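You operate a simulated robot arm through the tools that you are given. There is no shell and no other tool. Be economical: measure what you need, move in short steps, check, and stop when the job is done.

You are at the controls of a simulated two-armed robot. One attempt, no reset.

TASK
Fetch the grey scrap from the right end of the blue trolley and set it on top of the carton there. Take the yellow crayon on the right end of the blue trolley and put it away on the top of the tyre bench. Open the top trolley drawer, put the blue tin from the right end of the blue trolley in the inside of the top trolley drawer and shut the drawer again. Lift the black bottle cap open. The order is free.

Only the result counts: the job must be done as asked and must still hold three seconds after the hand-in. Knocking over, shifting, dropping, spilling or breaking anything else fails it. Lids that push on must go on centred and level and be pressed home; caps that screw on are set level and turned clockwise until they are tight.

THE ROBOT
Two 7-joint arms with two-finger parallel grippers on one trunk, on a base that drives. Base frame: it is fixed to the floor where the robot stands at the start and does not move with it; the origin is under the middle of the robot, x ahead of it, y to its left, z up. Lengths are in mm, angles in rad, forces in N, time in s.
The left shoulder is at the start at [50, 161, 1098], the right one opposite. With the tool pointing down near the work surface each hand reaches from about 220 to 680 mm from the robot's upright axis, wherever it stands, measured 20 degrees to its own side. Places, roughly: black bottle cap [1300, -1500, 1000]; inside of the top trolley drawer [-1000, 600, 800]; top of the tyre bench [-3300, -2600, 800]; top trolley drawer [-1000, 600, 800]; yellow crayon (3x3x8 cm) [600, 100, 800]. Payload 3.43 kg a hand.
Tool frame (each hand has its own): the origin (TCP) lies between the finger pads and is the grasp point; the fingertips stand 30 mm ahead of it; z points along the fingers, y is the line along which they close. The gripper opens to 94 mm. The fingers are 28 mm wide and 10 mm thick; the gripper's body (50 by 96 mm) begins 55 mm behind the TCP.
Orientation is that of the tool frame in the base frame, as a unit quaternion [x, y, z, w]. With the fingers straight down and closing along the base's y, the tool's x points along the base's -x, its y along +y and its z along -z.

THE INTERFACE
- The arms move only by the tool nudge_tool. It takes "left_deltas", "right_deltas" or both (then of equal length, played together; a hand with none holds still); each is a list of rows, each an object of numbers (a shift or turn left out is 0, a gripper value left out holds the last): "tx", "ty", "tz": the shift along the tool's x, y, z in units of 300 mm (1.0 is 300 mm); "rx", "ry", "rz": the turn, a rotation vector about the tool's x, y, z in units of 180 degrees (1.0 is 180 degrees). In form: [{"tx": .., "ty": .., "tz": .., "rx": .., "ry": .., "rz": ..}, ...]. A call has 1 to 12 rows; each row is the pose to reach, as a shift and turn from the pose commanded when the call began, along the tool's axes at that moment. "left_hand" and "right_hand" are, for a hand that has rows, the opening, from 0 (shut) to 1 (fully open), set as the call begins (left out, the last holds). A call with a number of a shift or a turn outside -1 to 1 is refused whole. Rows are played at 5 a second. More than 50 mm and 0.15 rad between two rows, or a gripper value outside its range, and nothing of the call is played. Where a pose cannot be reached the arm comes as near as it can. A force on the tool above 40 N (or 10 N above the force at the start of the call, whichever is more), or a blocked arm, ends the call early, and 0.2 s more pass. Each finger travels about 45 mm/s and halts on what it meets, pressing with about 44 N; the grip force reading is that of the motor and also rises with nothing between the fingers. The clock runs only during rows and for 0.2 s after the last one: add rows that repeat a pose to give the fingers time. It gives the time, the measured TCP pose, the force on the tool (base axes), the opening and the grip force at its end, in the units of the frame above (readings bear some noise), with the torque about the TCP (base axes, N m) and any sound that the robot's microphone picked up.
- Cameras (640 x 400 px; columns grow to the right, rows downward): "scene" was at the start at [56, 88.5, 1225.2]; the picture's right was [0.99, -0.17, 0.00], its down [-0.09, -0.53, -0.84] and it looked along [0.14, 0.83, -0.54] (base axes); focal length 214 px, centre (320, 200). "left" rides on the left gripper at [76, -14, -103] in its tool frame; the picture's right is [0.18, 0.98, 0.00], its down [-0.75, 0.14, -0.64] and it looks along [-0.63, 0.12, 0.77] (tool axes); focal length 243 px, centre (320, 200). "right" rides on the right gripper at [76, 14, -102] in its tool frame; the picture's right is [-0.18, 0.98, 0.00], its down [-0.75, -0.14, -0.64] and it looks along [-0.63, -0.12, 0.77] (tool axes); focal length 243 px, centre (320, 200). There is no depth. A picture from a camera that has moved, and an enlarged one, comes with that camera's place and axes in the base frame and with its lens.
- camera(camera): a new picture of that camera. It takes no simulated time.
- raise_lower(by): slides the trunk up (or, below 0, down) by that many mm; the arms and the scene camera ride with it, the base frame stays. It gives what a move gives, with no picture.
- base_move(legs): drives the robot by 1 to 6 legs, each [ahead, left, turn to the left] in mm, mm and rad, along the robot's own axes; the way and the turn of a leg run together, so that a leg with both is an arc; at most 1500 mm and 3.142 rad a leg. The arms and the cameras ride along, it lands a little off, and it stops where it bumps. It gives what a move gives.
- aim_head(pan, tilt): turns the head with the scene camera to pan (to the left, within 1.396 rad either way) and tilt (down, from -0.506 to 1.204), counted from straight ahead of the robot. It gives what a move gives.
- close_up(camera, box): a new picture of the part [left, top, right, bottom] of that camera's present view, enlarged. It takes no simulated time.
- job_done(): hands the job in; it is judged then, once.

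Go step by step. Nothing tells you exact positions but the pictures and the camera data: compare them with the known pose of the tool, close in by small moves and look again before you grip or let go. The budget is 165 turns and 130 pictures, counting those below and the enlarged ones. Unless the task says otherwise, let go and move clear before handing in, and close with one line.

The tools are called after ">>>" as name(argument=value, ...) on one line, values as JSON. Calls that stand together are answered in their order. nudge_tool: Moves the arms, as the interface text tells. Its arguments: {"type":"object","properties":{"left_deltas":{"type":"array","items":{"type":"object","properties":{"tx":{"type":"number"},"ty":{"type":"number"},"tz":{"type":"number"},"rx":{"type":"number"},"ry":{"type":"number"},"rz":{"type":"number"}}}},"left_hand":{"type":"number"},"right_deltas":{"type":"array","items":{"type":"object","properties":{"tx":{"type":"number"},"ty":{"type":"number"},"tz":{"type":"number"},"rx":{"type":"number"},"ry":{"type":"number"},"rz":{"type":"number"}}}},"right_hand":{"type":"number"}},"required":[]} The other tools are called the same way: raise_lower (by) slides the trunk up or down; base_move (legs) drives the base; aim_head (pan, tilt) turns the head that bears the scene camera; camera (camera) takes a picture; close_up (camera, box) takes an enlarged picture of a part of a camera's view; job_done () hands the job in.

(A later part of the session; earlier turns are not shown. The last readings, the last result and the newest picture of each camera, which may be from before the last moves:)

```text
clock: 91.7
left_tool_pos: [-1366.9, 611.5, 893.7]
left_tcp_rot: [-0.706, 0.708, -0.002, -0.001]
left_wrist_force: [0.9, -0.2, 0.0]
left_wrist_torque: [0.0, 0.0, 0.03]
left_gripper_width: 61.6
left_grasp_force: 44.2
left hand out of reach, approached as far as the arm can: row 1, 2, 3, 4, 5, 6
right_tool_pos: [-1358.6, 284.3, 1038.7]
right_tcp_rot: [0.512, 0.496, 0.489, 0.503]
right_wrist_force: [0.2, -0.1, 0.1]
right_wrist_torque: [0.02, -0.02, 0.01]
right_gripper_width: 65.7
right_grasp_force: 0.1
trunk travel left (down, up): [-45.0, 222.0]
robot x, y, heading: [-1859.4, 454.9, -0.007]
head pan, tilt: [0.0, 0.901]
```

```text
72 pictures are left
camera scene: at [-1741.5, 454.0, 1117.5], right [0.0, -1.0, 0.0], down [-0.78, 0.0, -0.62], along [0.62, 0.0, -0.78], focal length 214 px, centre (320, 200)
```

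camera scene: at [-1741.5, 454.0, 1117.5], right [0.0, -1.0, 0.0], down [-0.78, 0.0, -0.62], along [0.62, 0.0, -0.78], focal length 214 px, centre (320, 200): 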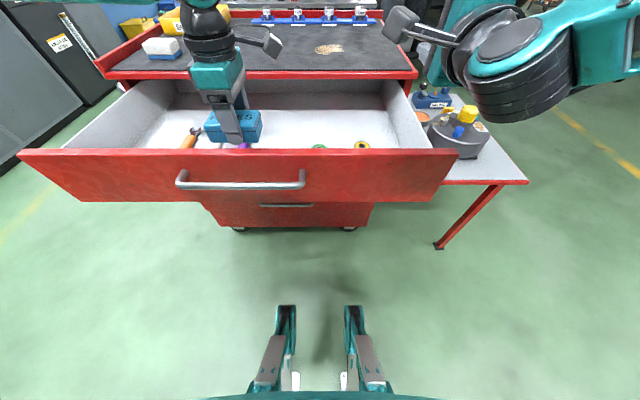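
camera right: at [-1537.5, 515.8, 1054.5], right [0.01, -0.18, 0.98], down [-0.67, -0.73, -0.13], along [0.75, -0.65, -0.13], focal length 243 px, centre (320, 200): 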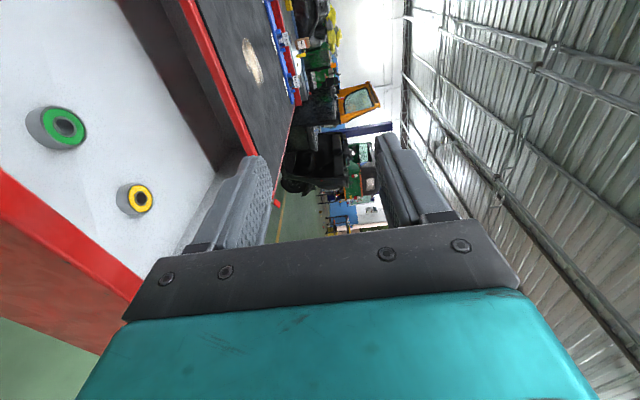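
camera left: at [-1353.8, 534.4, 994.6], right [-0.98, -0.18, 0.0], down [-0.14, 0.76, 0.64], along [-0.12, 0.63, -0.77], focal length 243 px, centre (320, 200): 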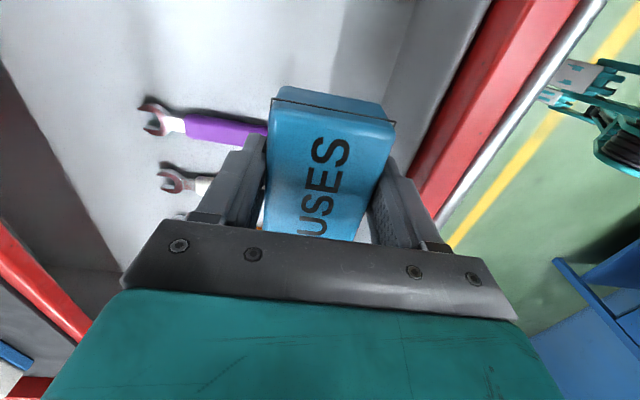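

Reach is limited, so I'll shift the base instead: +45 ahead, 52 to the right puts the tin at (-1322, 560).

>>> base_move(legs=[[45, -52, 0]])

>>> nudge_tool(left_deltas=[{"tz": 0.03}])

>>> camera(camera="left")

```text
clock: 92.7
left_tool_pos: [-1322.2, 557.9, 892.8]
left_tcp_rot: [-0.707, 0.707, -0.002, 0.0]
left_wrist_force: [-0.6, -0.7, -1.4]
left_wrist_torque: [0.03, -0.01, 0.0]
left_gripper_width: 61.7
left_grasp_force: 43.7
right_tool_pos: [-1314.2, 230.8, 1038.6]
right_tcp_rot: [0.512, 0.496, 0.488, 0.504]
right_wrist_force: [0.7, 0.0, -0.7]
right_wrist_torque: [0.0, -0.01, 0.02]
right_gripper_width: 65.6
right_grasp_force: 0.0
trunk travel left (down, up): [-45.0, 222.0]
robot x, y, heading: [-1811.6, 400.3, -0.003]
head pan, tilt: [0.0, 0.901]
```

```text
clock: 93.1
left_tool_pos: [-1322.7, 558.9, 884.1]
left_tcp_rot: [-0.706, 0.708, -0.003, 0.0]
left_wrist_force: [1.0, 0.1, -1.1]
left_wrist_torque: [0.03, -0.01, 0.02]
left_gripper_width: 61.5
left_grasp_force: 43.8
right_tool_pos: [-1315.8, 230.3, 1039.8]
right_tcp_rot: [0.513, 0.497, 0.488, 0.502]
right_wrist_force: [0.5, 0.5, -0.5]
right_wrist_torque: [0.02, 0.01, -0.01]
right_gripper_width: 66.1
right_grasp_force: 0.0
trunk travel left (down, up): [-45.0, 222.0]
robot x, y, heading: [-1815.0, 399.7, -0.004]
head pan, tilt: [0.0, 0.901]
```

```text
71 pictures are left
camera left: at [-1310.1, 481.4, 986.0], right [-0.98, -0.18, 0.0], down [-0.14, 0.76, 0.64], along [-0.11, 0.63, -0.77], focal length 243 px, centre (320, 200)
```

left: 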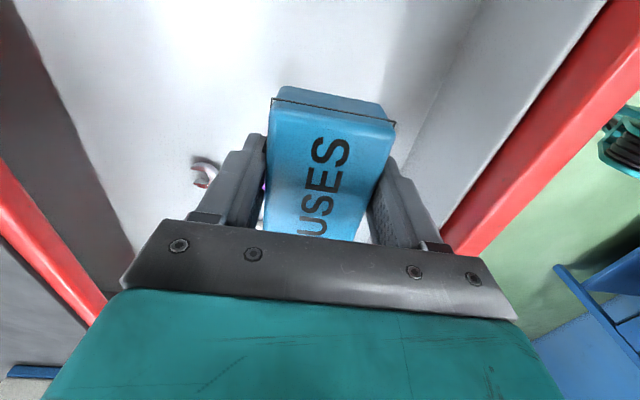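

Shifting 10 mm toward -y for clearance to the wrench and lowering further.

>>> nudge_tool(left_deltas=[{"tx": 0.035, "tz": 0.03}, {"tx": 0.035, "tz": 0.08}])

>>> close_up(camera="scene", box=[160, 70, 400, 220])

>>> camera(camera="left")

```text
clock: 93.7
left_tool_pos: [-1329.9, 557.6, 863.4]
left_tcp_rot: [-0.706, 0.708, -0.003, 0.0]
left_wrist_force: [-0.1, -0.4, -1.2]
left_wrist_torque: [-0.02, -0.01, 0.01]
left_gripper_width: 61.5
left_grasp_force: 43.9
left hand out of reach, approached as far as the arm can: row 1, 2
right_tool_pos: [-1314.4, 229.9, 1039.0]
right_tcp_rot: [0.512, 0.496, 0.487, 0.504]
right_wrist_force: [0.1, -0.1, -0.6]
right_wrist_torque: [0.0, -0.02, 0.01]
right_gripper_width: 65.8
right_grasp_force: 0.0
trunk travel left (down, up): [-45.0, 222.0]
robot x, y, heading: [-1811.3, 406.1, -0.002]
head pan, tilt: [0.0, 0.901]
```

```text
2.67 times, centred on (280, 145) of scene
camera zoom: at [-1697.1, 400.5, 1117.5], right [0.0, -1.0, 0.0], down [-0.78, 0.0, -0.62], along [0.62, 0.0, -0.78], focal length 572 px, centre (427, 347)
```

zoom: 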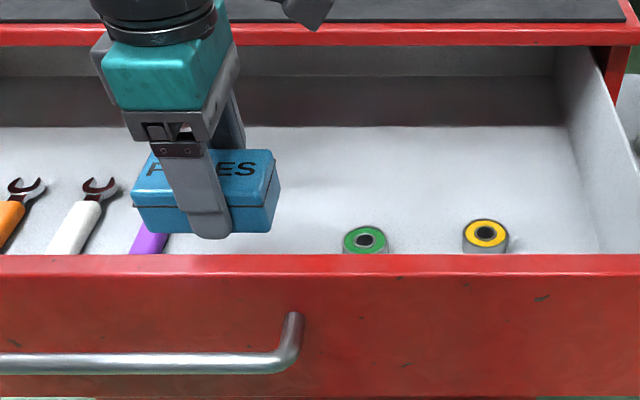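

```text
69 pictures are left
camera left: at [-1317.3, 480.2, 964.6], right [-0.98, -0.18, 0.0], down [-0.14, 0.76, 0.64], along [-0.11, 0.63, -0.77], focal length 243 px, centre (320, 200)
```

left: 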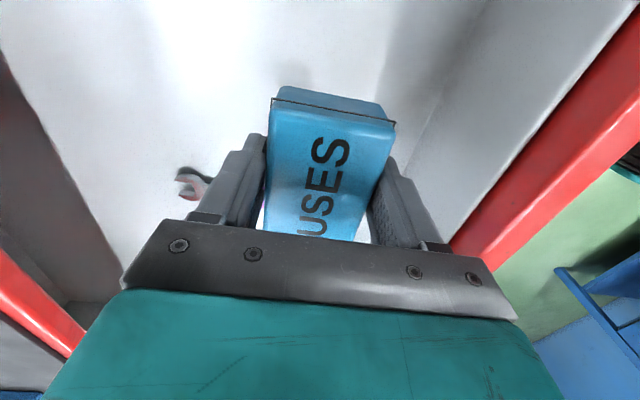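

The tin sits about 18 mm off-centre in the grip, spanning y 518–633, while the free gap is about 470–628. I'll shift the base 27 mm to the right.

>>> base_move(legs=[[0, -27, 0]])

>>> close_up(camera="scene", box=[160, 70, 400, 220])

```text
clock: 94.5
left_tool_pos: [-1329.6, 528.9, 862.8]
left_tcp_rot: [-0.707, 0.707, -0.002, 0.0]
left_wrist_force: [0.3, 0.5, -0.1]
left_wrist_torque: [0.01, -0.01, 0.0]
left_gripper_width: 61.9
left_grasp_force: 43.7
right_tool_pos: [-1315.3, 202.2, 1039.8]
right_tcp_rot: [0.512, 0.496, 0.488, 0.504]
right_wrist_force: [-0.1, -0.3, 0.3]
right_wrist_torque: [0.0, -0.01, 0.02]
right_gripper_width: 65.6
right_grasp_force: 0.0
trunk travel left (down, up): [-45.0, 222.0]
robot x, y, heading: [-1810.4, 374.3, -0.004]
head pan, tilt: [0.0, 0.901]
```

```text
2.67 times, centred on (280, 145) of scene
camera zoom: at [-1697.2, 373.3, 1117.5], right [0.0, -1.0, 0.0], down [-0.78, 0.0, -0.62], along [0.62, 0.0, -0.78], focal length 572 px, centre (427, 347)
```

zoom: 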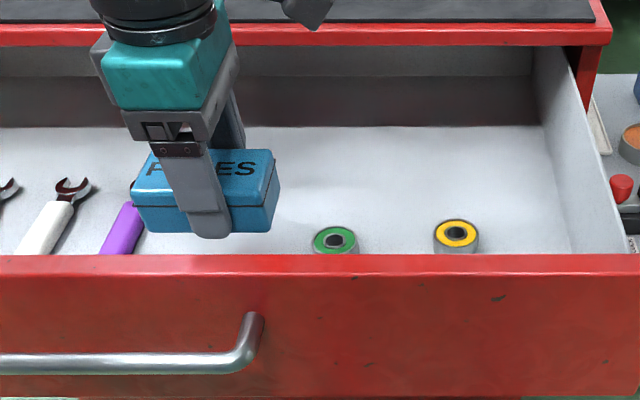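

Now centred in the free gap. Lowering.

>>> nudge_tool(left_deltas=[{"tz": 0.03}, {"tz": 0.06}])

>>> close_up(camera="scene", box=[160, 70, 400, 220])

```text
clock: 95.1
left_tool_pos: [-1332.7, 533.6, 846.6]
left_tcp_rot: [-0.707, 0.707, -0.003, 0.0]
left_wrist_force: [-1.6, 0.0, -1.4]
left_wrist_torque: [-0.03, 0.04, -0.01]
left_gripper_width: 61.7
left_grasp_force: 44.3
left hand out of reach, approached as far as the arm can: row 2
right_tool_pos: [-1314.9, 204.8, 1037.8]
right_tcp_rot: [0.513, 0.496, 0.488, 0.503]
right_wrist_force: [-0.3, 0.2, 0.0]
right_wrist_torque: [0.02, -0.01, 0.0]
right_gripper_width: 65.8
right_grasp_force: 0.1
trunk travel left (down, up): [-45.0, 222.0]
robot x, y, heading: [-1811.8, 372.9, 0.003]
head pan, tilt: [0.0, 0.901]
```

```text
2.67 times, centred on (280, 145) of scene
camera zoom: at [-1697.1, 373.6, 1117.5], right [0.0, -1.0, 0.0], down [-0.78, 0.0, -0.62], along [0.62, 0.0, -0.78], focal length 572 px, centre (427, 347)
```

zoom: 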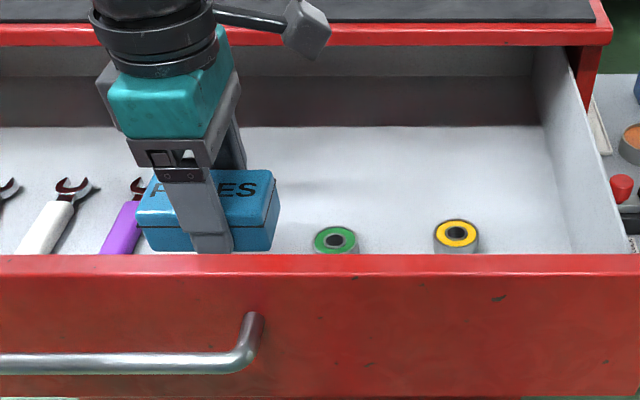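

A slight drift to +y; correcting with the base by 10 mm, then lowering via the trunk, which keeps it straight.

>>> base_move(legs=[[0, -10, 0]])

>>> raise_lower(by=-12)

>>> close_up(camera="scene", box=[160, 70, 400, 220])

```text
clock: 95.8
left_tool_pos: [-1332.2, 524.1, 846.6]
left_tcp_rot: [-0.707, 0.708, -0.003, -0.001]
left_wrist_force: [0.7, -0.6, -1.5]
left_wrist_torque: [-0.01, 0.0, 0.02]
left_gripper_width: 61.4
left_grasp_force: 44.0
right_tool_pos: [-1314.8, 193.6, 1039.1]
right_tcp_rot: [0.512, 0.496, 0.488, 0.503]
right_wrist_force: [-0.5, 1.1, -0.1]
right_wrist_torque: [-0.02, -0.04, 0.04]
right_gripper_width: 65.9
right_grasp_force: 0.0
trunk travel left (down, up): [-45.0, 222.0]
robot x, y, heading: [-1813.5, 360.3, -0.001]
head pan, tilt: [0.0, 0.901]
```

```text
clock: 96.4
left_tool_pos: [-1332.5, 522.6, 835.3]
left_tcp_rot: [-0.707, 0.708, -0.003, 0.0]
left_wrist_force: [-0.6, 0.1, -0.4]
left_wrist_torque: [-0.03, -0.03, 0.0]
left_gripper_width: 61.6
left_grasp_force: 44.3
right_tool_pos: [-1315.1, 194.4, 1027.8]
right_tcp_rot: [0.512, 0.496, 0.488, 0.504]
right_wrist_force: [0.4, -0.5, 0.3]
right_wrist_torque: [0.01, -0.02, 0.01]
right_gripper_width: 65.8
right_grasp_force: 0.1
trunk travel left (down, up): [-33.0, 234.0]
robot x, y, heading: [-1812.7, 364.9, -0.001]
head pan, tilt: [0.0, 0.901]
```

```text
2.67 times, centred on (280, 145) of scene
camera zoom: at [-1697.3, 363.6, 1105.5], right [0.0, -1.0, 0.0], down [-0.78, 0.0, -0.62], along [0.62, 0.0, -0.78], focal length 572 px, centre (427, 347)
```

zoom: 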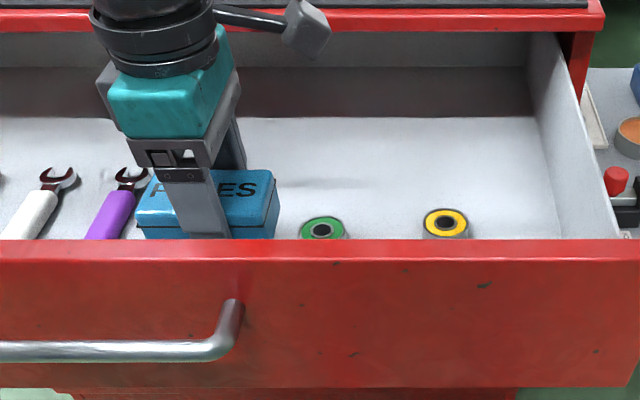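

>>> raise_lower(by=-6)

>>> close_up(camera="scene", box=[180, 80, 340, 180])

```text
clock: 97.0
left_tool_pos: [-1332.5, 523.4, 828.2]
left_tcp_rot: [-0.706, 0.708, -0.003, -0.001]
left_wrist_force: [0.4, 0.2, -1.2]
left_wrist_torque: [-0.03, 0.01, 0.01]
left_gripper_width: 61.3
left_grasp_force: 44.1
right_tool_pos: [-1315.2, 193.6, 1021.9]
right_tcp_rot: [0.511, 0.497, 0.488, 0.503]
right_wrist_force: [-0.4, 0.2, -0.9]
right_wrist_torque: [0.02, 0.0, 0.02]
right_gripper_width: 65.8
right_grasp_force: 0.0
trunk travel left (down, up): [-27.0, 240.0]
robot x, y, heading: [-1810.6, 363.5, 0.0]
head pan, tilt: [0.0, 0.901]
```

```text
4.00 times, centred on (260, 130) of scene
camera zoom: at [-1697.3, 363.6, 1099.5], right [0.0, -1.0, 0.0], down [-0.78, 0.0, -0.62], along [0.62, 0.0, -0.78], focal length 858 px, centre (560, 480)
```

zoom: 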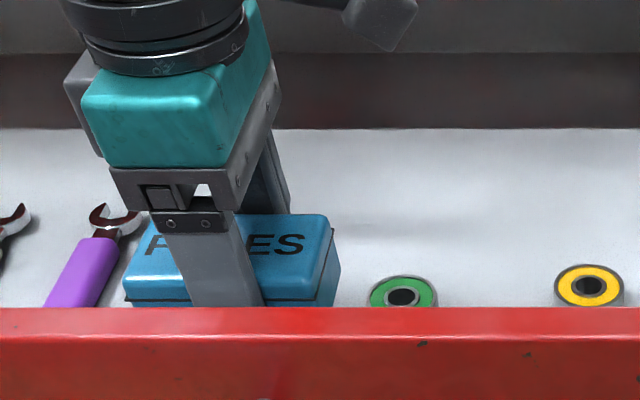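

>>> raise_lower(by=-6)

>>> close_up(camera="left", box=[160, 60, 480, 260])

```text
clock: 97.5
left_tool_pos: [-1331.6, 523.1, 821.8]
left_tcp_rot: [0.707, -0.707, 0.002, 0.001]
left_wrist_force: [0.6, -0.3, -1.4]
left_wrist_torque: [-0.01, 0.01, -0.01]
left_gripper_width: 61.5
left_grasp_force: 43.9
right_tool_pos: [-1314.6, 193.6, 1016.6]
right_tcp_rot: [0.512, 0.496, 0.488, 0.504]
right_wrist_force: [0.6, 0.0, 0.0]
right_wrist_torque: [0.0, -0.03, -0.03]
right_gripper_width: 66.0
right_grasp_force: 0.0
trunk travel left (down, up): [-21.0, 246.0]
robot x, y, heading: [-1811.2, 363.4, -0.006]
head pan, tilt: [0.0, 0.901]
```

```text
2.00 times, centred on (320, 160) of left
camera zoom: at [-1319.8, 446.6, 924.0], right [-0.98, -0.18, 0.0], down [-0.14, 0.76, 0.64], along [-0.11, 0.63, -0.77], focal length 485 px, centre (320, 280)
```

zoom: 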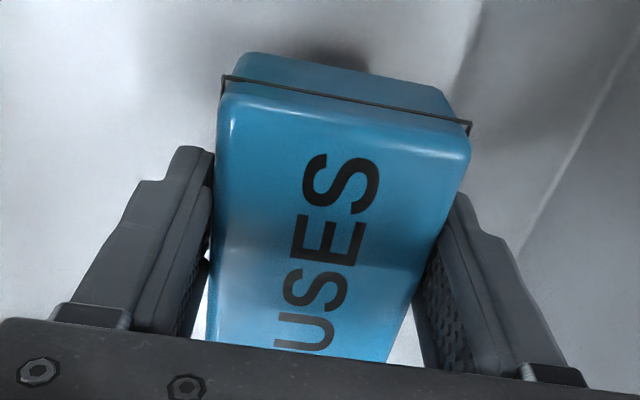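

>>> raise_lower(by=-5)

```text
clock: 98.1
left_tool_pos: [-1333.0, 522.3, 817.6]
left_tcp_rot: [-0.706, 0.708, -0.003, -0.001]
left_wrist_force: [0.5, -0.2, -0.6]
left_wrist_torque: [-0.03, -0.01, -0.02]
left_gripper_width: 61.8
left_grasp_force: 43.9
right_tool_pos: [-1316.1, 193.9, 1009.4]
right_tcp_rot: [0.511, 0.496, 0.489, 0.503]
right_wrist_force: [0.5, -0.1, -0.7]
right_wrist_torque: [0.0, 0.0, 0.01]
right_gripper_width: 65.8
right_grasp_force: 0.0
trunk travel left (down, up): [-16.0, 251.0]
robot x, y, heading: [-1814.9, 362.9, -0.001]
head pan, tilt: [0.0, 0.901]
```

>>> raise_lower(by=-4)

>>> close_up(camera="scene", box=[180, 80, 340, 180])

```text
clock: 98.6
left_tool_pos: [-1332.0, 522.1, 812.9]
left_tcp_rot: [-0.706, 0.708, -0.003, -0.001]
left_wrist_force: [-0.4, -0.7, -0.8]
left_wrist_torque: [-0.02, -0.01, 0.01]
left_gripper_width: 61.3
left_grasp_force: 43.9
right_tool_pos: [-1315.5, 194.0, 1006.2]
right_tcp_rot: [0.512, 0.496, 0.488, 0.503]
right_wrist_force: [-0.3, 0.1, 1.2]
right_wrist_torque: [0.0, 0.07, 0.02]
right_gripper_width: 65.8
right_grasp_force: 0.1
trunk travel left (down, up): [-12.0, 255.0]
robot x, y, heading: [-1813.7, 359.9, -0.005]
head pan, tilt: [0.0, 0.901]
```

```text
4.00 times, centred on (260, 130) of scene
camera zoom: at [-1697.3, 363.6, 1084.5], right [0.0, -1.0, 0.0], down [-0.78, 0.0, -0.62], along [0.62, 0.0, -0.78], focal length 858 px, centre (560, 480)
```

zoom: 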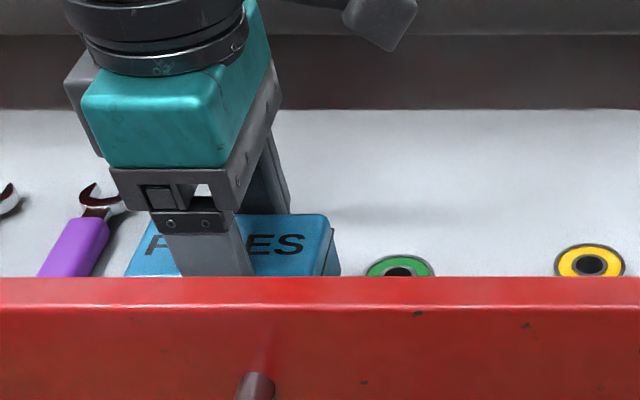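

>>> raise_lower(by=-6)

>>> raise_lower(by=-5)

>>> close_up(camera="left", box=[160, 0, 480, 200])

```text
clock: 99.1
left_tool_pos: [-1332.2, 523.8, 807.0]
left_tcp_rot: [-0.707, 0.708, -0.003, -0.001]
left_wrist_force: [0.1, -0.2, -1.6]
left_wrist_torque: [-0.01, 0.03, 0.0]
left_gripper_width: 61.6
left_grasp_force: 44.3
right_tool_pos: [-1314.6, 194.4, 999.8]
right_tcp_rot: [0.511, 0.496, 0.489, 0.503]
right_wrist_force: [-0.1, 0.1, -0.6]
right_wrist_torque: [0.02, 0.04, -0.03]
right_gripper_width: 66.0
right_grasp_force: 0.0
trunk travel left (down, up): [-6.0, 261.0]
robot x, y, heading: [-1813.3, 367.4, -0.001]
head pan, tilt: [0.0, 0.901]
```

```text
clock: 99.7
left_tool_pos: [-1332.5, 523.3, 803.3]
left_tcp_rot: [-0.707, 0.708, -0.004, 0.0]
left_wrist_force: [0.2, -0.2, -1.9]
left_wrist_torque: [-0.01, -0.01, -0.02]
left_gripper_width: 61.7
left_grasp_force: 44.7
right_tool_pos: [-1315.6, 192.8, 996.1]
right_tcp_rot: [0.511, 0.497, 0.489, 0.503]
right_wrist_force: [0.2, -0.3, -0.1]
right_wrist_torque: [-0.02, 0.0, 0.0]
right_gripper_width: 66.0
right_grasp_force: 0.0
trunk travel left (down, up): [-1.0, 266.0]
robot x, y, heading: [-1814.8, 365.7, -0.002]
head pan, tilt: [0.0, 0.901]
```

```text
2.00 times, centred on (320, 100) of left
camera zoom: at [-1319.8, 446.6, 904.0], right [-0.98, -0.18, 0.0], down [-0.14, 0.76, 0.64], along [-0.11, 0.63, -0.77], focal length 485 px, centre (320, 400)
```

zoom: 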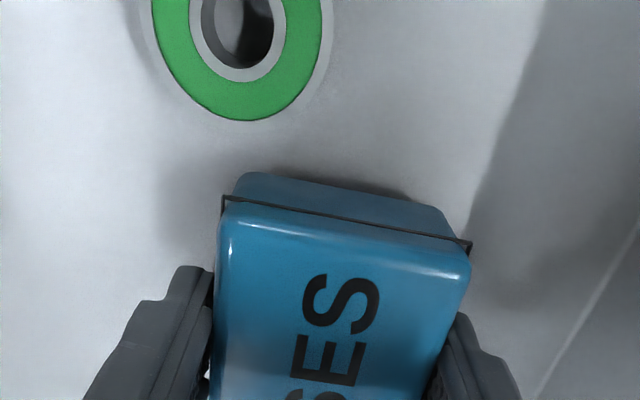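

>>> nudge_tool(left_deltas=[{"tz": 0.012}, {"tz": 0.024}])

```text
clock: 100.3
left_tool_pos: [-1333.3, 524.0, 795.4]
left_tcp_rot: [-0.707, 0.708, -0.004, 0.0]
left_wrist_force: [1.2, 0.1, -1.2]
left_wrist_torque: [0.01, 0.0, 0.0]
left_gripper_width: 61.6
left_grasp_force: 44.4
right_tool_pos: [-1313.8, 193.3, 994.9]
right_tcp_rot: [0.512, 0.497, 0.488, 0.503]
right_wrist_force: [0.8, -0.4, 0.9]
right_wrist_torque: [-0.01, 0.02, 0.02]
right_gripper_width: 65.9
right_grasp_force: 0.0
trunk travel left (down, up): [-1.0, 266.0]
robot x, y, heading: [-1815.0, 365.1, -0.0]
head pan, tilt: [0.0, 0.901]
```

>>> nudge_tool(left_deltas=[{"tz": 0.012}, {"tz": 0.024}])

>>> close_up(camera="left", box=[160, 0, 480, 200])

>>> camera(camera="scene")

```text
clock: 100.9
left_tool_pos: [-1334.3, 525.7, 792.2]
left_tcp_rot: [-0.706, 0.708, -0.005, 0.002]
left_wrist_force: [0.8, -0.9, 14.6]
left_wrist_torque: [0.86, 0.4, -0.02]
left_gripper_width: 62.0
left_grasp_force: 44.8
left hand out of reach, approached as far as the arm can: row 1, 2
right_tool_pos: [-1315.6, 192.9, 996.3]
right_tcp_rot: [0.511, 0.497, 0.488, 0.504]
right_wrist_force: [-0.4, -0.1, 0.2]
right_wrist_torque: [0.01, 0.02, -0.02]
right_gripper_width: 65.9
right_grasp_force: 0.0
trunk travel left (down, up): [-1.0, 266.0]
robot x, y, heading: [-1814.1, 365.1, -0.007]
head pan, tilt: [0.0, 0.901]
```

```text
2.00 times, centred on (320, 100) of left
camera zoom: at [-1322.1, 449.1, 893.6], right [-0.98, -0.18, -0.01], down [-0.15, 0.76, 0.64], along [-0.11, 0.63, -0.77], focal length 485 px, centre (320, 400)
```

zoom: 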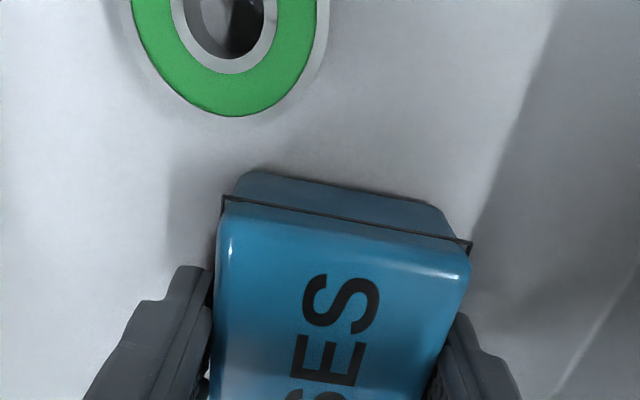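

```text
60 pictures are left
camera scene: at [-1698.0, 363.1, 1074.0], right [0.0, -1.0, 0.0], down [-0.78, 0.0, -0.62], along [0.62, 0.0, -0.78], focal length 214 px, centre (320, 200)
```

scene: 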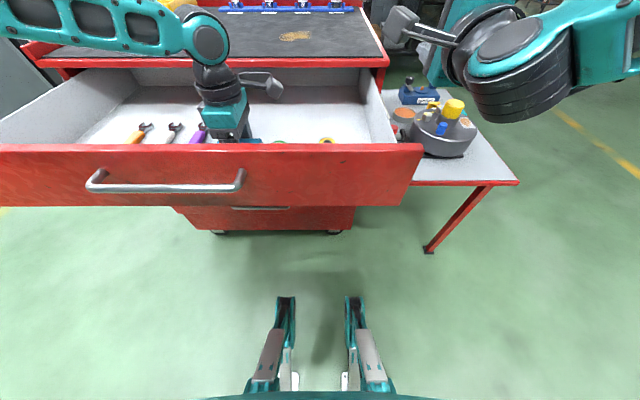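

>>> close_up(camera="scene", box=[170, 90, 290, 165])

```text
5.33 times, centred on (230, 128) of scene
camera zoom: at [-1698.0, 363.1, 1074.0], right [0.0, -1.0, 0.0], down [-0.78, 0.0, -0.62], along [0.62, 0.0, -0.78], focal length 1144 px, centre (800, 587)
```

zoom: 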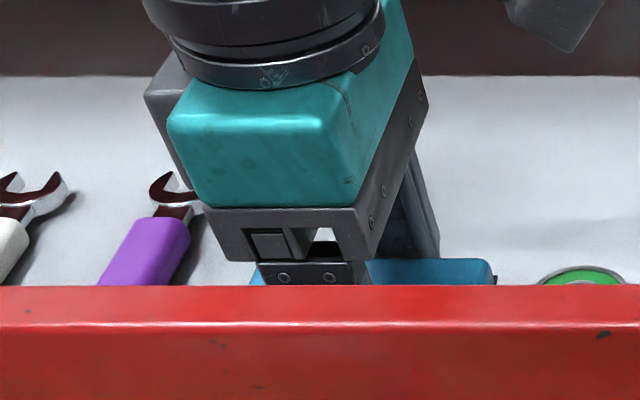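

The tin's edge touches the drawer floor and is clear of wrench and roll. Opening and rising.

>>> nudge_tool(left_deltas=[{"tz": -0.005}, {"tz": -0.005}, {"tz": -0.005}, {"tz": -0.005}], left_hand=0.9)

>>> raise_lower(by=125)

>>> camera(camera="left")

>>> camera(camera="scene")

```text
clock: 101.9
left_tool_pos: [-1334.4, 526.4, 791.1]
left_tcp_rot: [-0.706, 0.708, -0.003, 0.0]
left_wrist_force: [0.1, 0.7, 0.2]
left_wrist_torque: [-0.01, 0.02, 0.01]
left_gripper_width: 84.6
left_grasp_force: 0.0
right_tool_pos: [-1315.0, 193.3, 995.5]
right_tcp_rot: [0.511, 0.497, 0.489, 0.504]
right_wrist_force: [0.4, -0.5, 0.0]
right_wrist_torque: [0.03, -0.05, 0.01]
right_gripper_width: 65.9
right_grasp_force: 0.0
trunk travel left (down, up): [-1.0, 266.0]
robot x, y, heading: [-1812.3, 365.4, -0.002]
head pan, tilt: [0.0, 0.901]
```

```text
clock: 103.4
left_tool_pos: [-1333.9, 526.8, 915.0]
left_tcp_rot: [-0.706, 0.708, -0.003, -0.001]
left_wrist_force: [0.2, 0.4, 0.4]
left_wrist_torque: [-0.04, 0.0, -0.01]
left_gripper_width: 84.7
left_grasp_force: 0.1
right_tool_pos: [-1315.0, 193.0, 1119.7]
right_tcp_rot: [0.513, 0.497, 0.488, 0.502]
right_wrist_force: [0.1, 0.0, 0.4]
right_wrist_torque: [0.0, 0.01, -0.01]
right_gripper_width: 65.7
right_grasp_force: 0.1
trunk travel left (down, up): [-126.0, 141.0]
robot x, y, heading: [-1809.5, 360.6, -0.001]
head pan, tilt: [0.0, 0.901]
```

```text
58 pictures are left
camera left: at [-1321.8, 449.5, 1017.2], right [-0.98, -0.18, 0.0], down [-0.14, 0.76, 0.64], along [-0.11, 0.63, -0.77], focal length 243 px, centre (320, 200)
```

left: 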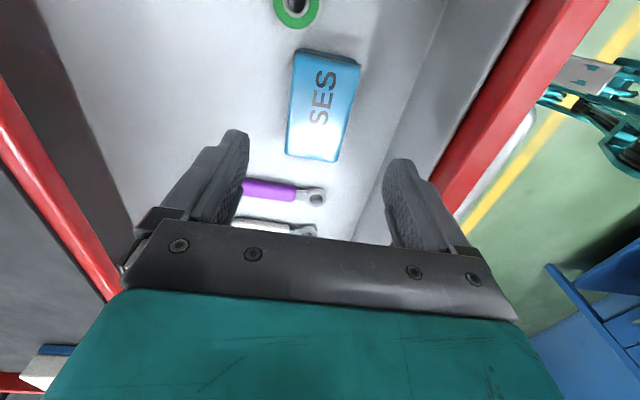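

```text
57 pictures are left
camera scene: at [-1697.1, 363.6, 1198.5], right [0.0, -1.0, 0.0], down [-0.78, 0.0, -0.62], along [0.62, 0.0, -0.78], focal length 214 px, centre (320, 200)
```

scene: 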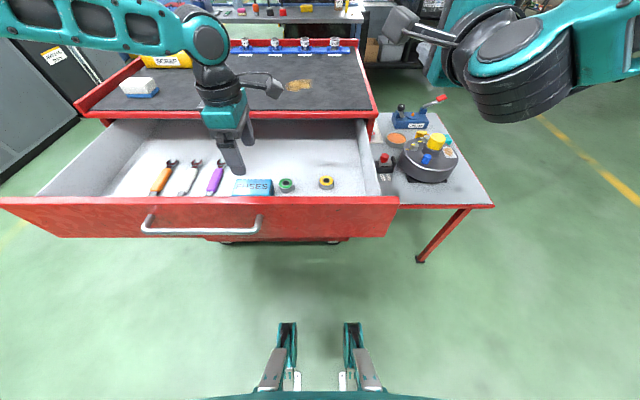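

The tin lies cleanly in the drawer. Raising, backing off and re-centring the robot to push the drawer shut with the right hand.

>>> raise_lower(by=60)

>>> base_move(legs=[[-330, 0, 0], [0, 240, 0]])

>>> raise_lower(by=-140)

>>> nudge_tool(right_deltas=[{"tx": 0.12, "ty": -0.08}, {"tx": 0.24, "ty": -0.16}, {"tx": 0.36, "ty": -0.24}, {"tx": 0.48, "ty": -0.32}, {"tx": 0.52, "ty": -0.42}, {"tx": 0.52, "ty": -0.52}, {"tx": 0.52, "ty": -0.6}], right_hand=0.0)

>>> aim_head(pan=0.0, tilt=0.6)

>>> camera(camera="scene")

```text
clock: 104.4
left_tool_pos: [-1334.1, 527.6, 975.9]
left_tcp_rot: [-0.706, 0.708, -0.003, -0.001]
left_wrist_force: [0.4, 0.1, 0.2]
left_wrist_torque: [-0.01, 0.0, -0.02]
left_gripper_width: 84.5
left_grasp_force: 0.1
right_tool_pos: [-1314.5, 193.1, 1179.9]
right_tcp_rot: [0.512, 0.496, 0.488, 0.504]
right_wrist_force: [-0.1, 0.7, -1.1]
right_wrist_torque: [0.02, 0.0, 0.0]
right_gripper_width: 65.8
right_grasp_force: 0.0
trunk travel left (down, up): [-186.0, 81.0]
robot x, y, heading: [-1811.1, 362.0, 0.0]
head pan, tilt: [0.0, 0.901]
```

```text
clock: 108.0
left_tool_pos: [-1665.9, 766.6, 975.4]
left_tcp_rot: [-0.706, 0.708, -0.003, 0.0]
left_wrist_force: [-0.2, 0.2, -0.1]
left_wrist_torque: [0.0, 0.0, -0.01]
left_gripper_width: 84.7
left_grasp_force: 0.0
right_tool_pos: [-1647.0, 434.8, 1181.0]
right_tcp_rot: [0.511, 0.496, 0.489, 0.504]
right_wrist_force: [-0.8, 0.3, 0.3]
right_wrist_torque: [0.01, -0.01, -0.01]
right_gripper_width: 65.8
right_grasp_force: 0.0
trunk travel left (down, up): [-186.0, 81.0]
robot x, y, heading: [-2147.7, 605.3, -0.007]
head pan, tilt: [0.0, 0.901]
```

```text
clock: 109.7
left_tool_pos: [-1665.9, 767.1, 835.7]
left_tcp_rot: [-0.706, 0.708, -0.004, -0.001]
left_wrist_force: [0.0, -0.1, 0.7]
left_wrist_torque: [0.02, -0.01, 0.01]
left_gripper_width: 84.8
left_grasp_force: 0.1
right_tool_pos: [-1646.6, 433.5, 1040.7]
right_tcp_rot: [0.511, 0.497, 0.488, 0.504]
right_wrist_force: [0.2, 0.0, 0.4]
right_wrist_torque: [-0.02, 0.01, -0.01]
right_gripper_width: 65.7
right_grasp_force: 0.1
trunk travel left (down, up): [-46.0, 221.0]
robot x, y, heading: [-2144.9, 603.9, 0.003]
head pan, tilt: [0.0, 0.901]
```

```text
clock: 111.3
left_tool_pos: [-1666.0, 768.2, 836.1]
left_tcp_rot: [-0.706, 0.708, -0.003, -0.001]
left_wrist_force: [-0.2, 0.2, 0.6]
left_wrist_torque: [0.04, 0.01, 0.01]
left_gripper_width: 84.5
left_grasp_force: 0.1
right_tool_pos: [-1645.2, 588.1, 860.1]
right_tcp_rot: [0.512, 0.496, 0.489, 0.503]
right_wrist_force: [-0.6, 0.5, 0.4]
right_wrist_torque: [-0.01, 0.0, -0.01]
right_gripper_width: 0.0
right_grasp_force: 32.9
trunk travel left (down, up): [-46.0, 221.0]
robot x, y, heading: [-2146.5, 603.6, 0.005]
head pan, tilt: [0.0, 0.901]
```

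```text
clock: 112.1
left_tool_pos: [-1666.8, 766.2, 835.4]
left_tcp_rot: [-0.707, 0.708, -0.002, -0.001]
left_wrist_force: [1.0, -0.6, 0.3]
left_wrist_torque: [-0.01, -0.02, -0.02]
left_gripper_width: 84.5
left_grasp_force: 0.1
right_tool_pos: [-1646.7, 588.8, 861.4]
right_tcp_rot: [0.511, 0.497, 0.488, 0.504]
right_wrist_force: [0.2, -0.3, -0.3]
right_wrist_torque: [-0.01, -0.02, -0.04]
right_gripper_width: 0.0
right_grasp_force: 33.2
trunk travel left (down, up): [-46.0, 221.0]
robot x, y, heading: [-2144.8, 603.7, -0.002]
head pan, tilt: [0.0, 0.6]
```

```text
56 pictures are left
camera scene: at [-2016.1, 604.1, 1143.2], right [0.0, -1.0, 0.0], down [-0.57, 0.0, -0.82], along [0.82, 0.0, -0.57], focal length 214 px, centre (320, 200)
```

scene: 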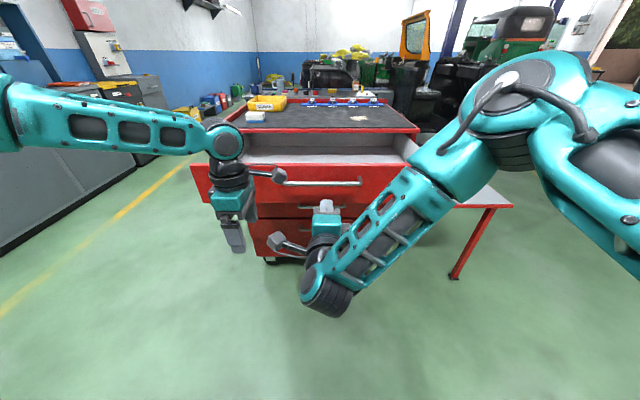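

The left hand is low; raising it clear first.

>>> nudge_tool(left_deltas=[{"ty": 0.08, "tz": -0.13}, {"ty": 0.16, "tz": -0.26}, {"ty": 0.24, "tz": -0.39}, {"ty": 0.3, "tz": -0.52}, {"ty": 0.36, "tz": -0.65}])

>>> base_move(legs=[[130, 0, 0]])

>>> close_up(camera="scene", box=[220, 130, 420, 255])

>>> camera(camera="right")

```text
clock: 113.3
left_tool_pos: [-1776.8, 768.8, 1031.2]
left_tcp_rot: [-0.706, 0.708, -0.003, -0.001]
left_wrist_force: [-0.2, -0.1, -0.1]
left_wrist_torque: [-0.02, 0.0, -0.01]
left_gripper_width: 84.3
left_grasp_force: 0.1
right_tool_pos: [-1646.5, 588.5, 861.3]
right_tcp_rot: [0.512, 0.495, 0.489, 0.503]
right_wrist_force: [0.5, -1.6, 0.8]
right_wrist_torque: [0.02, -0.01, 0.0]
right_gripper_width: 0.0
right_grasp_force: 33.6
trunk travel left (down, up): [-46.0, 221.0]
robot x, y, heading: [-2146.7, 602.9, -0.0]
head pan, tilt: [0.0, 0.6]
```

```text
clock: 114.5
left_tool_pos: [-1645.7, 767.8, 1030.8]
left_tcp_rot: [-0.706, 0.708, -0.003, -0.001]
left_wrist_force: [0.0, 0.4, 0.1]
left_wrist_torque: [-0.01, 0.04, 0.02]
left_gripper_width: 84.5
left_grasp_force: 0.0
right_tool_pos: [-1518.1, 588.8, 860.8]
right_tcp_rot: [0.512, 0.496, 0.488, 0.503]
right_wrist_force: [-0.3, 0.5, -1.4]
right_wrist_torque: [0.0, 0.01, 0.0]
right_gripper_width: 0.1
right_grasp_force: 32.7
trunk travel left (down, up): [-46.0, 221.0]
robot x, y, heading: [-2013.7, 601.0, -0.006]
head pan, tilt: [0.0, 0.6]
```

```text
3.20 times, centred on (320, 192) of scene
camera zoom: at [-1886.2, 603.6, 1143.2], right [0.0, -1.0, 0.0], down [-0.57, 0.0, -0.82], along [0.82, 0.0, -0.57], focal length 686 px, centre (320, 224)
```

zoom: 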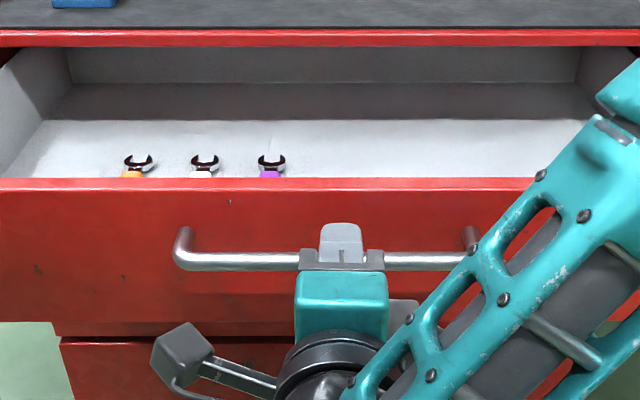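

```text
54 pictures are left
camera right: at [-1616.1, 667.7, 876.4], right [0.01, -0.18, 0.98], down [-0.67, -0.73, -0.13], along [0.74, -0.66, -0.13], focal length 243 px, centre (320, 200)
```

right: 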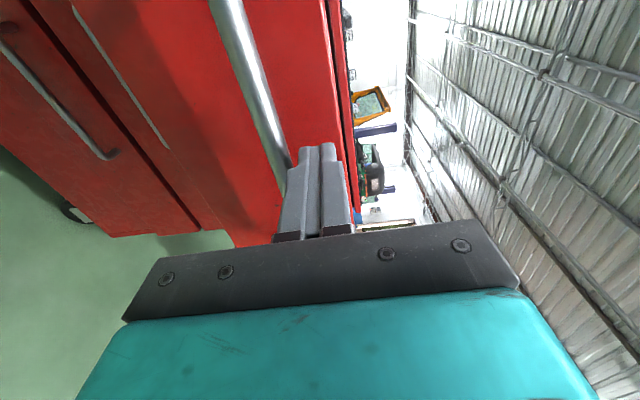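

Fingers are just above the bar, facing the drawer front. Pushing by driving forward.

>>> base_move(legs=[[150, 0, 0]])

>>> camera(camera="scene")

```text
clock: 115.9
left_tool_pos: [-1497.5, 768.7, 1030.6]
left_tcp_rot: [-0.707, 0.707, -0.003, 0.0]
left_wrist_force: [0.5, 0.2, 0.4]
left_wrist_torque: [-0.01, 0.01, 0.0]
left_gripper_width: 84.5
left_grasp_force: 0.1
right_tool_pos: [-1370.0, 589.0, 860.4]
right_tcp_rot: [0.511, 0.497, 0.488, 0.503]
right_wrist_force: [-0.3, 0.9, 0.6]
right_wrist_torque: [0.0, -0.02, -0.01]
right_gripper_width: 0.0
right_grasp_force: 33.3
trunk travel left (down, up): [-46.0, 221.0]
robot x, y, heading: [-1871.2, 602.9, -0.002]
head pan, tilt: [0.0, 0.6]
```

```text
53 pictures are left
camera scene: at [-1739.2, 603.7, 1143.2], right [0.0, -1.0, 0.0], down [-0.57, 0.0, -0.82], along [0.82, 0.0, -0.57], focal length 214 px, centre (320, 200)
```

scene: 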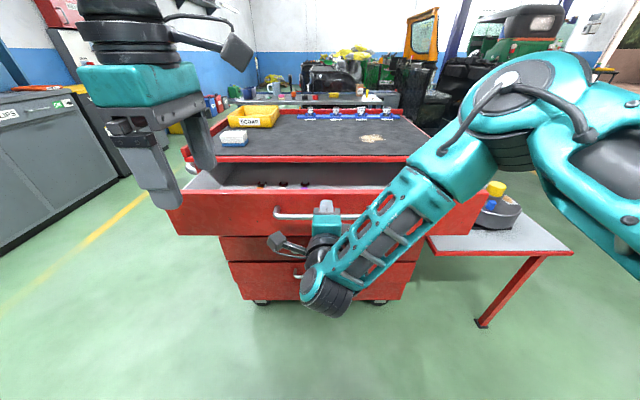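

>>> base_move(legs=[[140, 0, 0]])

>>> close_up(camera="scene", box=[160, 110, 480, 310])

```text
clock: 117.2
left_tool_pos: [-1358.0, 768.8, 1030.4]
left_tcp_rot: [-0.706, 0.708, -0.004, 0.001]
left_wrist_force: [-0.5, -0.9, -0.3]
left_wrist_torque: [-0.01, -0.02, -0.04]
left_gripper_width: 84.7
left_grasp_force: 0.0
right_tool_pos: [-1227.2, 590.0, 860.6]
right_tcp_rot: [0.512, 0.497, 0.488, 0.503]
right_wrist_force: [0.1, -0.4, -0.6]
right_wrist_torque: [-0.02, 0.01, -0.02]
right_gripper_width: 0.0
right_grasp_force: 32.9
trunk travel left (down, up): [-46.0, 221.0]
robot x, y, heading: [-1728.8, 603.3, 0.0]
head pan, tilt: [0.0, 0.6]
```

```text
2.00 times, centred on (320, 210) of scene
camera zoom: at [-1597.7, 603.4, 1143.2], right [0.0, -1.0, 0.0], down [-0.57, 0.0, -0.82], along [0.82, 0.0, -0.57], focal length 429 px, centre (320, 180)
```

zoom: 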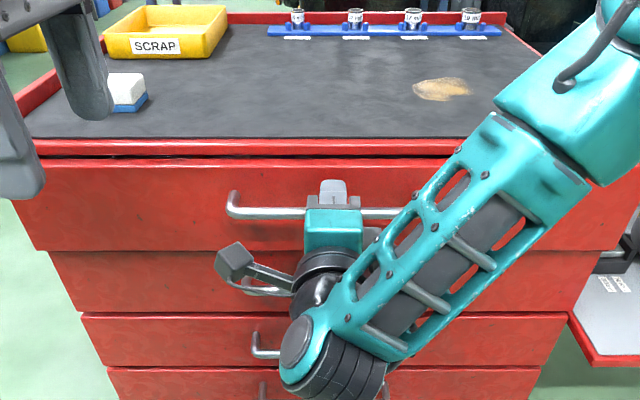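

About 35 mm left to close.

>>> base_move(legs=[[35, 0, 0]])

>>> close_up(camera="scene", box=[160, 110, 480, 310])

```text
clock: 118.2
left_tool_pos: [-1323.1, 768.7, 1030.0]
left_tcp_rot: [0.708, -0.707, 0.004, 0.001]
left_wrist_force: [-0.3, -0.3, -0.4]
left_wrist_torque: [0.03, 0.02, -0.01]
left_gripper_width: 84.7
left_grasp_force: 0.1
right_tool_pos: [-1197.4, 588.3, 861.6]
right_tcp_rot: [0.512, 0.496, 0.489, 0.503]
right_wrist_force: [0.3, -0.5, 1.0]
right_wrist_torque: [0.04, 0.01, 0.01]
right_gripper_width: 0.2
right_grasp_force: 33.1
trunk travel left (down, up): [-46.0, 221.0]
robot x, y, heading: [-1694.3, 602.3, -0.001]
head pan, tilt: [0.0, 0.6]
stopped in leg 1: the force on the tool passed its limit (the readings are from after the stop); the commanded pose is now the measured one
```

```text
2.00 times, centred on (320, 210) of scene
camera zoom: at [-1563.7, 603.3, 1143.3], right [0.0, -1.0, 0.0], down [-0.56, 0.0, -0.83], along [0.83, 0.0, -0.56], focal length 429 px, centre (320, 180)
```

zoom: 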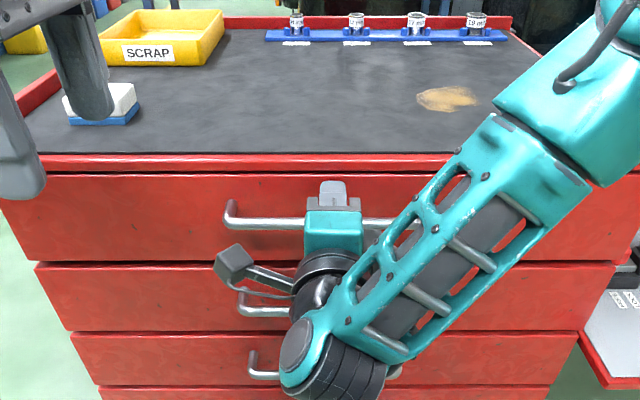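

The drawer hit its stop. Backing off and checking that it is fully closed.

>>> base_move(legs=[[-260, 0, 0]])

>>> close_up(camera="scene", box=[180, 110, 460, 285])

>>> camera(camera="right")

```text
clock: 120.1
left_tool_pos: [-1582.5, 768.8, 1030.0]
left_tcp_rot: [0.709, -0.706, 0.004, 0.0]
left_wrist_force: [-0.7, 0.0, -0.2]
left_wrist_torque: [0.04, -0.02, -0.03]
left_gripper_width: 84.8
left_grasp_force: 0.0
right_tool_pos: [-1453.6, 589.3, 861.3]
right_tcp_rot: [0.51, 0.497, 0.49, 0.502]
right_wrist_force: [-0.7, 0.6, 0.2]
right_wrist_torque: [0.0, 0.01, 0.01]
right_gripper_width: 0.0
right_grasp_force: 33.0
trunk travel left (down, up): [-46.0, 221.0]
robot x, y, heading: [-1952.6, 604.7, 0.001]
head pan, tilt: [0.0, 0.6]
```

```text
2.29 times, centred on (320, 198) of scene
camera zoom: at [-1822.1, 603.8, 1143.4], right [0.0, -1.0, 0.0], down [-0.56, 0.0, -0.83], along [0.83, 0.0, -0.56], focal length 490 px, centre (320, 206)
```

zoom: 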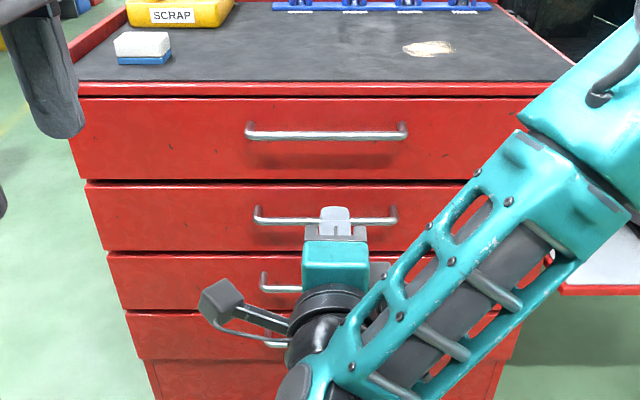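

```text
49 pictures are left
camera right: at [-1554.5, 669.1, 876.6], right [0.01, -0.18, 0.98], down [-0.66, -0.74, -0.13], along [0.75, -0.65, -0.13], focal length 243 px, centre (320, 200)
```

right: 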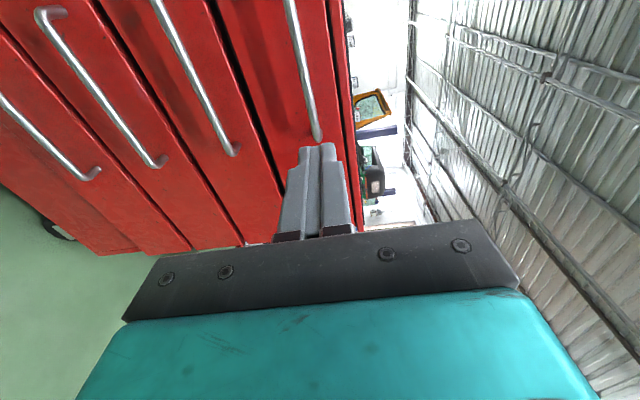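

The drawer is flush. I'll turn the right hand back to pointing down, raise the trunk, then drive back around to the blue trolley for the crayon.

>>> raise_lower(by=80)

>>> nudge_tool(right_deltas=[{"ty": 0.07, "rx": 0.0275, "ry": 0.0275, "rz": -0.0275}, {"ty": 0.14, "tz": -0.04, "rx": 0.055, "ry": 0.055, "rz": -0.055}, {"ty": 0.21, "tz": -0.08, "rx": 0.0825, "ry": 0.0825, "rz": -0.0825}, {"ty": 0.28, "tz": -0.12, "rx": 0.11, "ry": 0.11, "rz": -0.11}, {"ty": 0.35, "tz": -0.16, "rx": 0.1375, "ry": 0.1375, "rz": -0.1375}, {"tx": -0.04, "ty": 0.42, "tz": -0.2, "rx": 0.165, "ry": 0.165, "rz": -0.165}, {"tx": -0.08, "ty": 0.46, "tz": -0.24, "rx": 0.1925, "ry": 0.1925, "rz": -0.1925}])

>>> nudge_tool(right_deltas=[{"rx": 0.0275, "ry": 0.0275, "rz": -0.0275}, {"rx": 0.055, "ry": 0.055, "rz": -0.055}, {"rx": 0.0825, "ry": 0.0825, "rz": -0.0825}, {"rx": 0.11, "ry": 0.11, "rz": -0.11}, {"rx": 0.1375, "ry": 0.1375, "rz": -0.1375}, {"rx": 0.165, "ry": 0.165, "rz": -0.165}, {"rx": 0.1925, "ry": 0.1925, "rz": -0.1925}])

>>> aim_head(pan=-0.9, tilt=0.4)

>>> camera(camera="scene")

```text
clock: 121.3
left_tool_pos: [-1581.3, 769.5, 1109.9]
left_tcp_rot: [0.708, -0.706, 0.003, 0.001]
left_wrist_force: [-0.7, 0.1, 0.0]
left_wrist_torque: [0.0, -0.03, 0.03]
left_gripper_width: 84.7
left_grasp_force: 0.1
right_tool_pos: [-1453.6, 590.0, 941.8]
right_tcp_rot: [0.511, 0.498, 0.489, 0.502]
right_wrist_force: [-0.2, 0.3, -0.1]
right_wrist_torque: [-0.03, -0.01, -0.01]
right_gripper_width: 0.0
right_grasp_force: 33.1
trunk travel left (down, up): [-126.0, 141.0]
robot x, y, heading: [-1950.4, 602.7, 0.0]
head pan, tilt: [0.0, 0.6]
```

```text
clock: 122.9
left_tool_pos: [-1582.1, 769.1, 1109.2]
left_tcp_rot: [0.709, -0.705, 0.003, 0.001]
left_wrist_force: [-0.3, -0.6, 0.1]
left_wrist_torque: [0.01, 0.01, -0.02]
left_gripper_width: 84.5
left_grasp_force: 0.0
right_tool_pos: [-1524.2, 566.2, 1080.3]
right_tcp_rot: [0.302, 0.865, 0.282, 0.285]
right_wrist_force: [0.4, -0.8, -0.2]
right_wrist_torque: [0.0, 0.01, 0.01]
right_gripper_width: 0.1
right_grasp_force: 33.2
trunk travel left (down, up): [-126.0, 141.0]
robot x, y, heading: [-1953.4, 600.8, 0.001]
head pan, tilt: [0.0, 0.6]
```

```text
clock: 124.5
left_tool_pos: [-1582.7, 769.7, 1110.3]
left_tcp_rot: [0.708, -0.706, 0.003, 0.002]
left_wrist_force: [0.0, 0.3, -0.3]
left_wrist_torque: [0.02, 0.01, -0.03]
left_gripper_width: 84.7
left_grasp_force: 0.0
right_tool_pos: [-1525.0, 567.8, 1080.2]
right_tcp_rot: [0.012, 1.0, -0.001, -0.009]
right_wrist_force: [0.9, -0.6, 1.0]
right_wrist_torque: [0.03, 0.0, 0.02]
right_gripper_width: 0.1
right_grasp_force: 32.8
trunk travel left (down, up): [-126.0, 141.0]
robot x, y, heading: [-1948.0, 604.6, -0.002]
head pan, tilt: [0.0, 0.6]
```

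```text
clock: 125.7
left_tool_pos: [-1582.2, 768.4, 1109.6]
left_tcp_rot: [0.708, -0.706, 0.003, 0.001]
left_wrist_force: [0.7, 0.2, 0.5]
left_wrist_torque: [0.0, -0.02, -0.02]
left_gripper_width: 84.4
left_grasp_force: 0.0
right_tool_pos: [-1524.4, 568.0, 1080.9]
right_tcp_rot: [0.013, 1.0, 0.0, -0.008]
right_wrist_force: [0.3, 0.1, -0.4]
right_wrist_torque: [-0.01, 0.03, -0.02]
right_gripper_width: 0.0
right_grasp_force: 33.0
trunk travel left (down, up): [-126.0, 141.0]
robot x, y, heading: [-1949.6, 604.3, 0.002]
head pan, tilt: [-0.901, 0.4]
```

```text
48 pictures are left
camera scene: at [-1852.6, 531.2, 1241.5], right [-0.78, -0.62, 0.0], down [-0.24, 0.3, -0.92], along [0.57, -0.72, -0.39], focal length 214 px, centre (320, 200)
```

scene: 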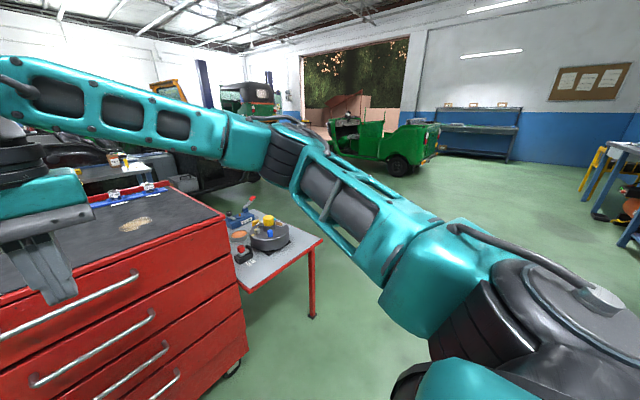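

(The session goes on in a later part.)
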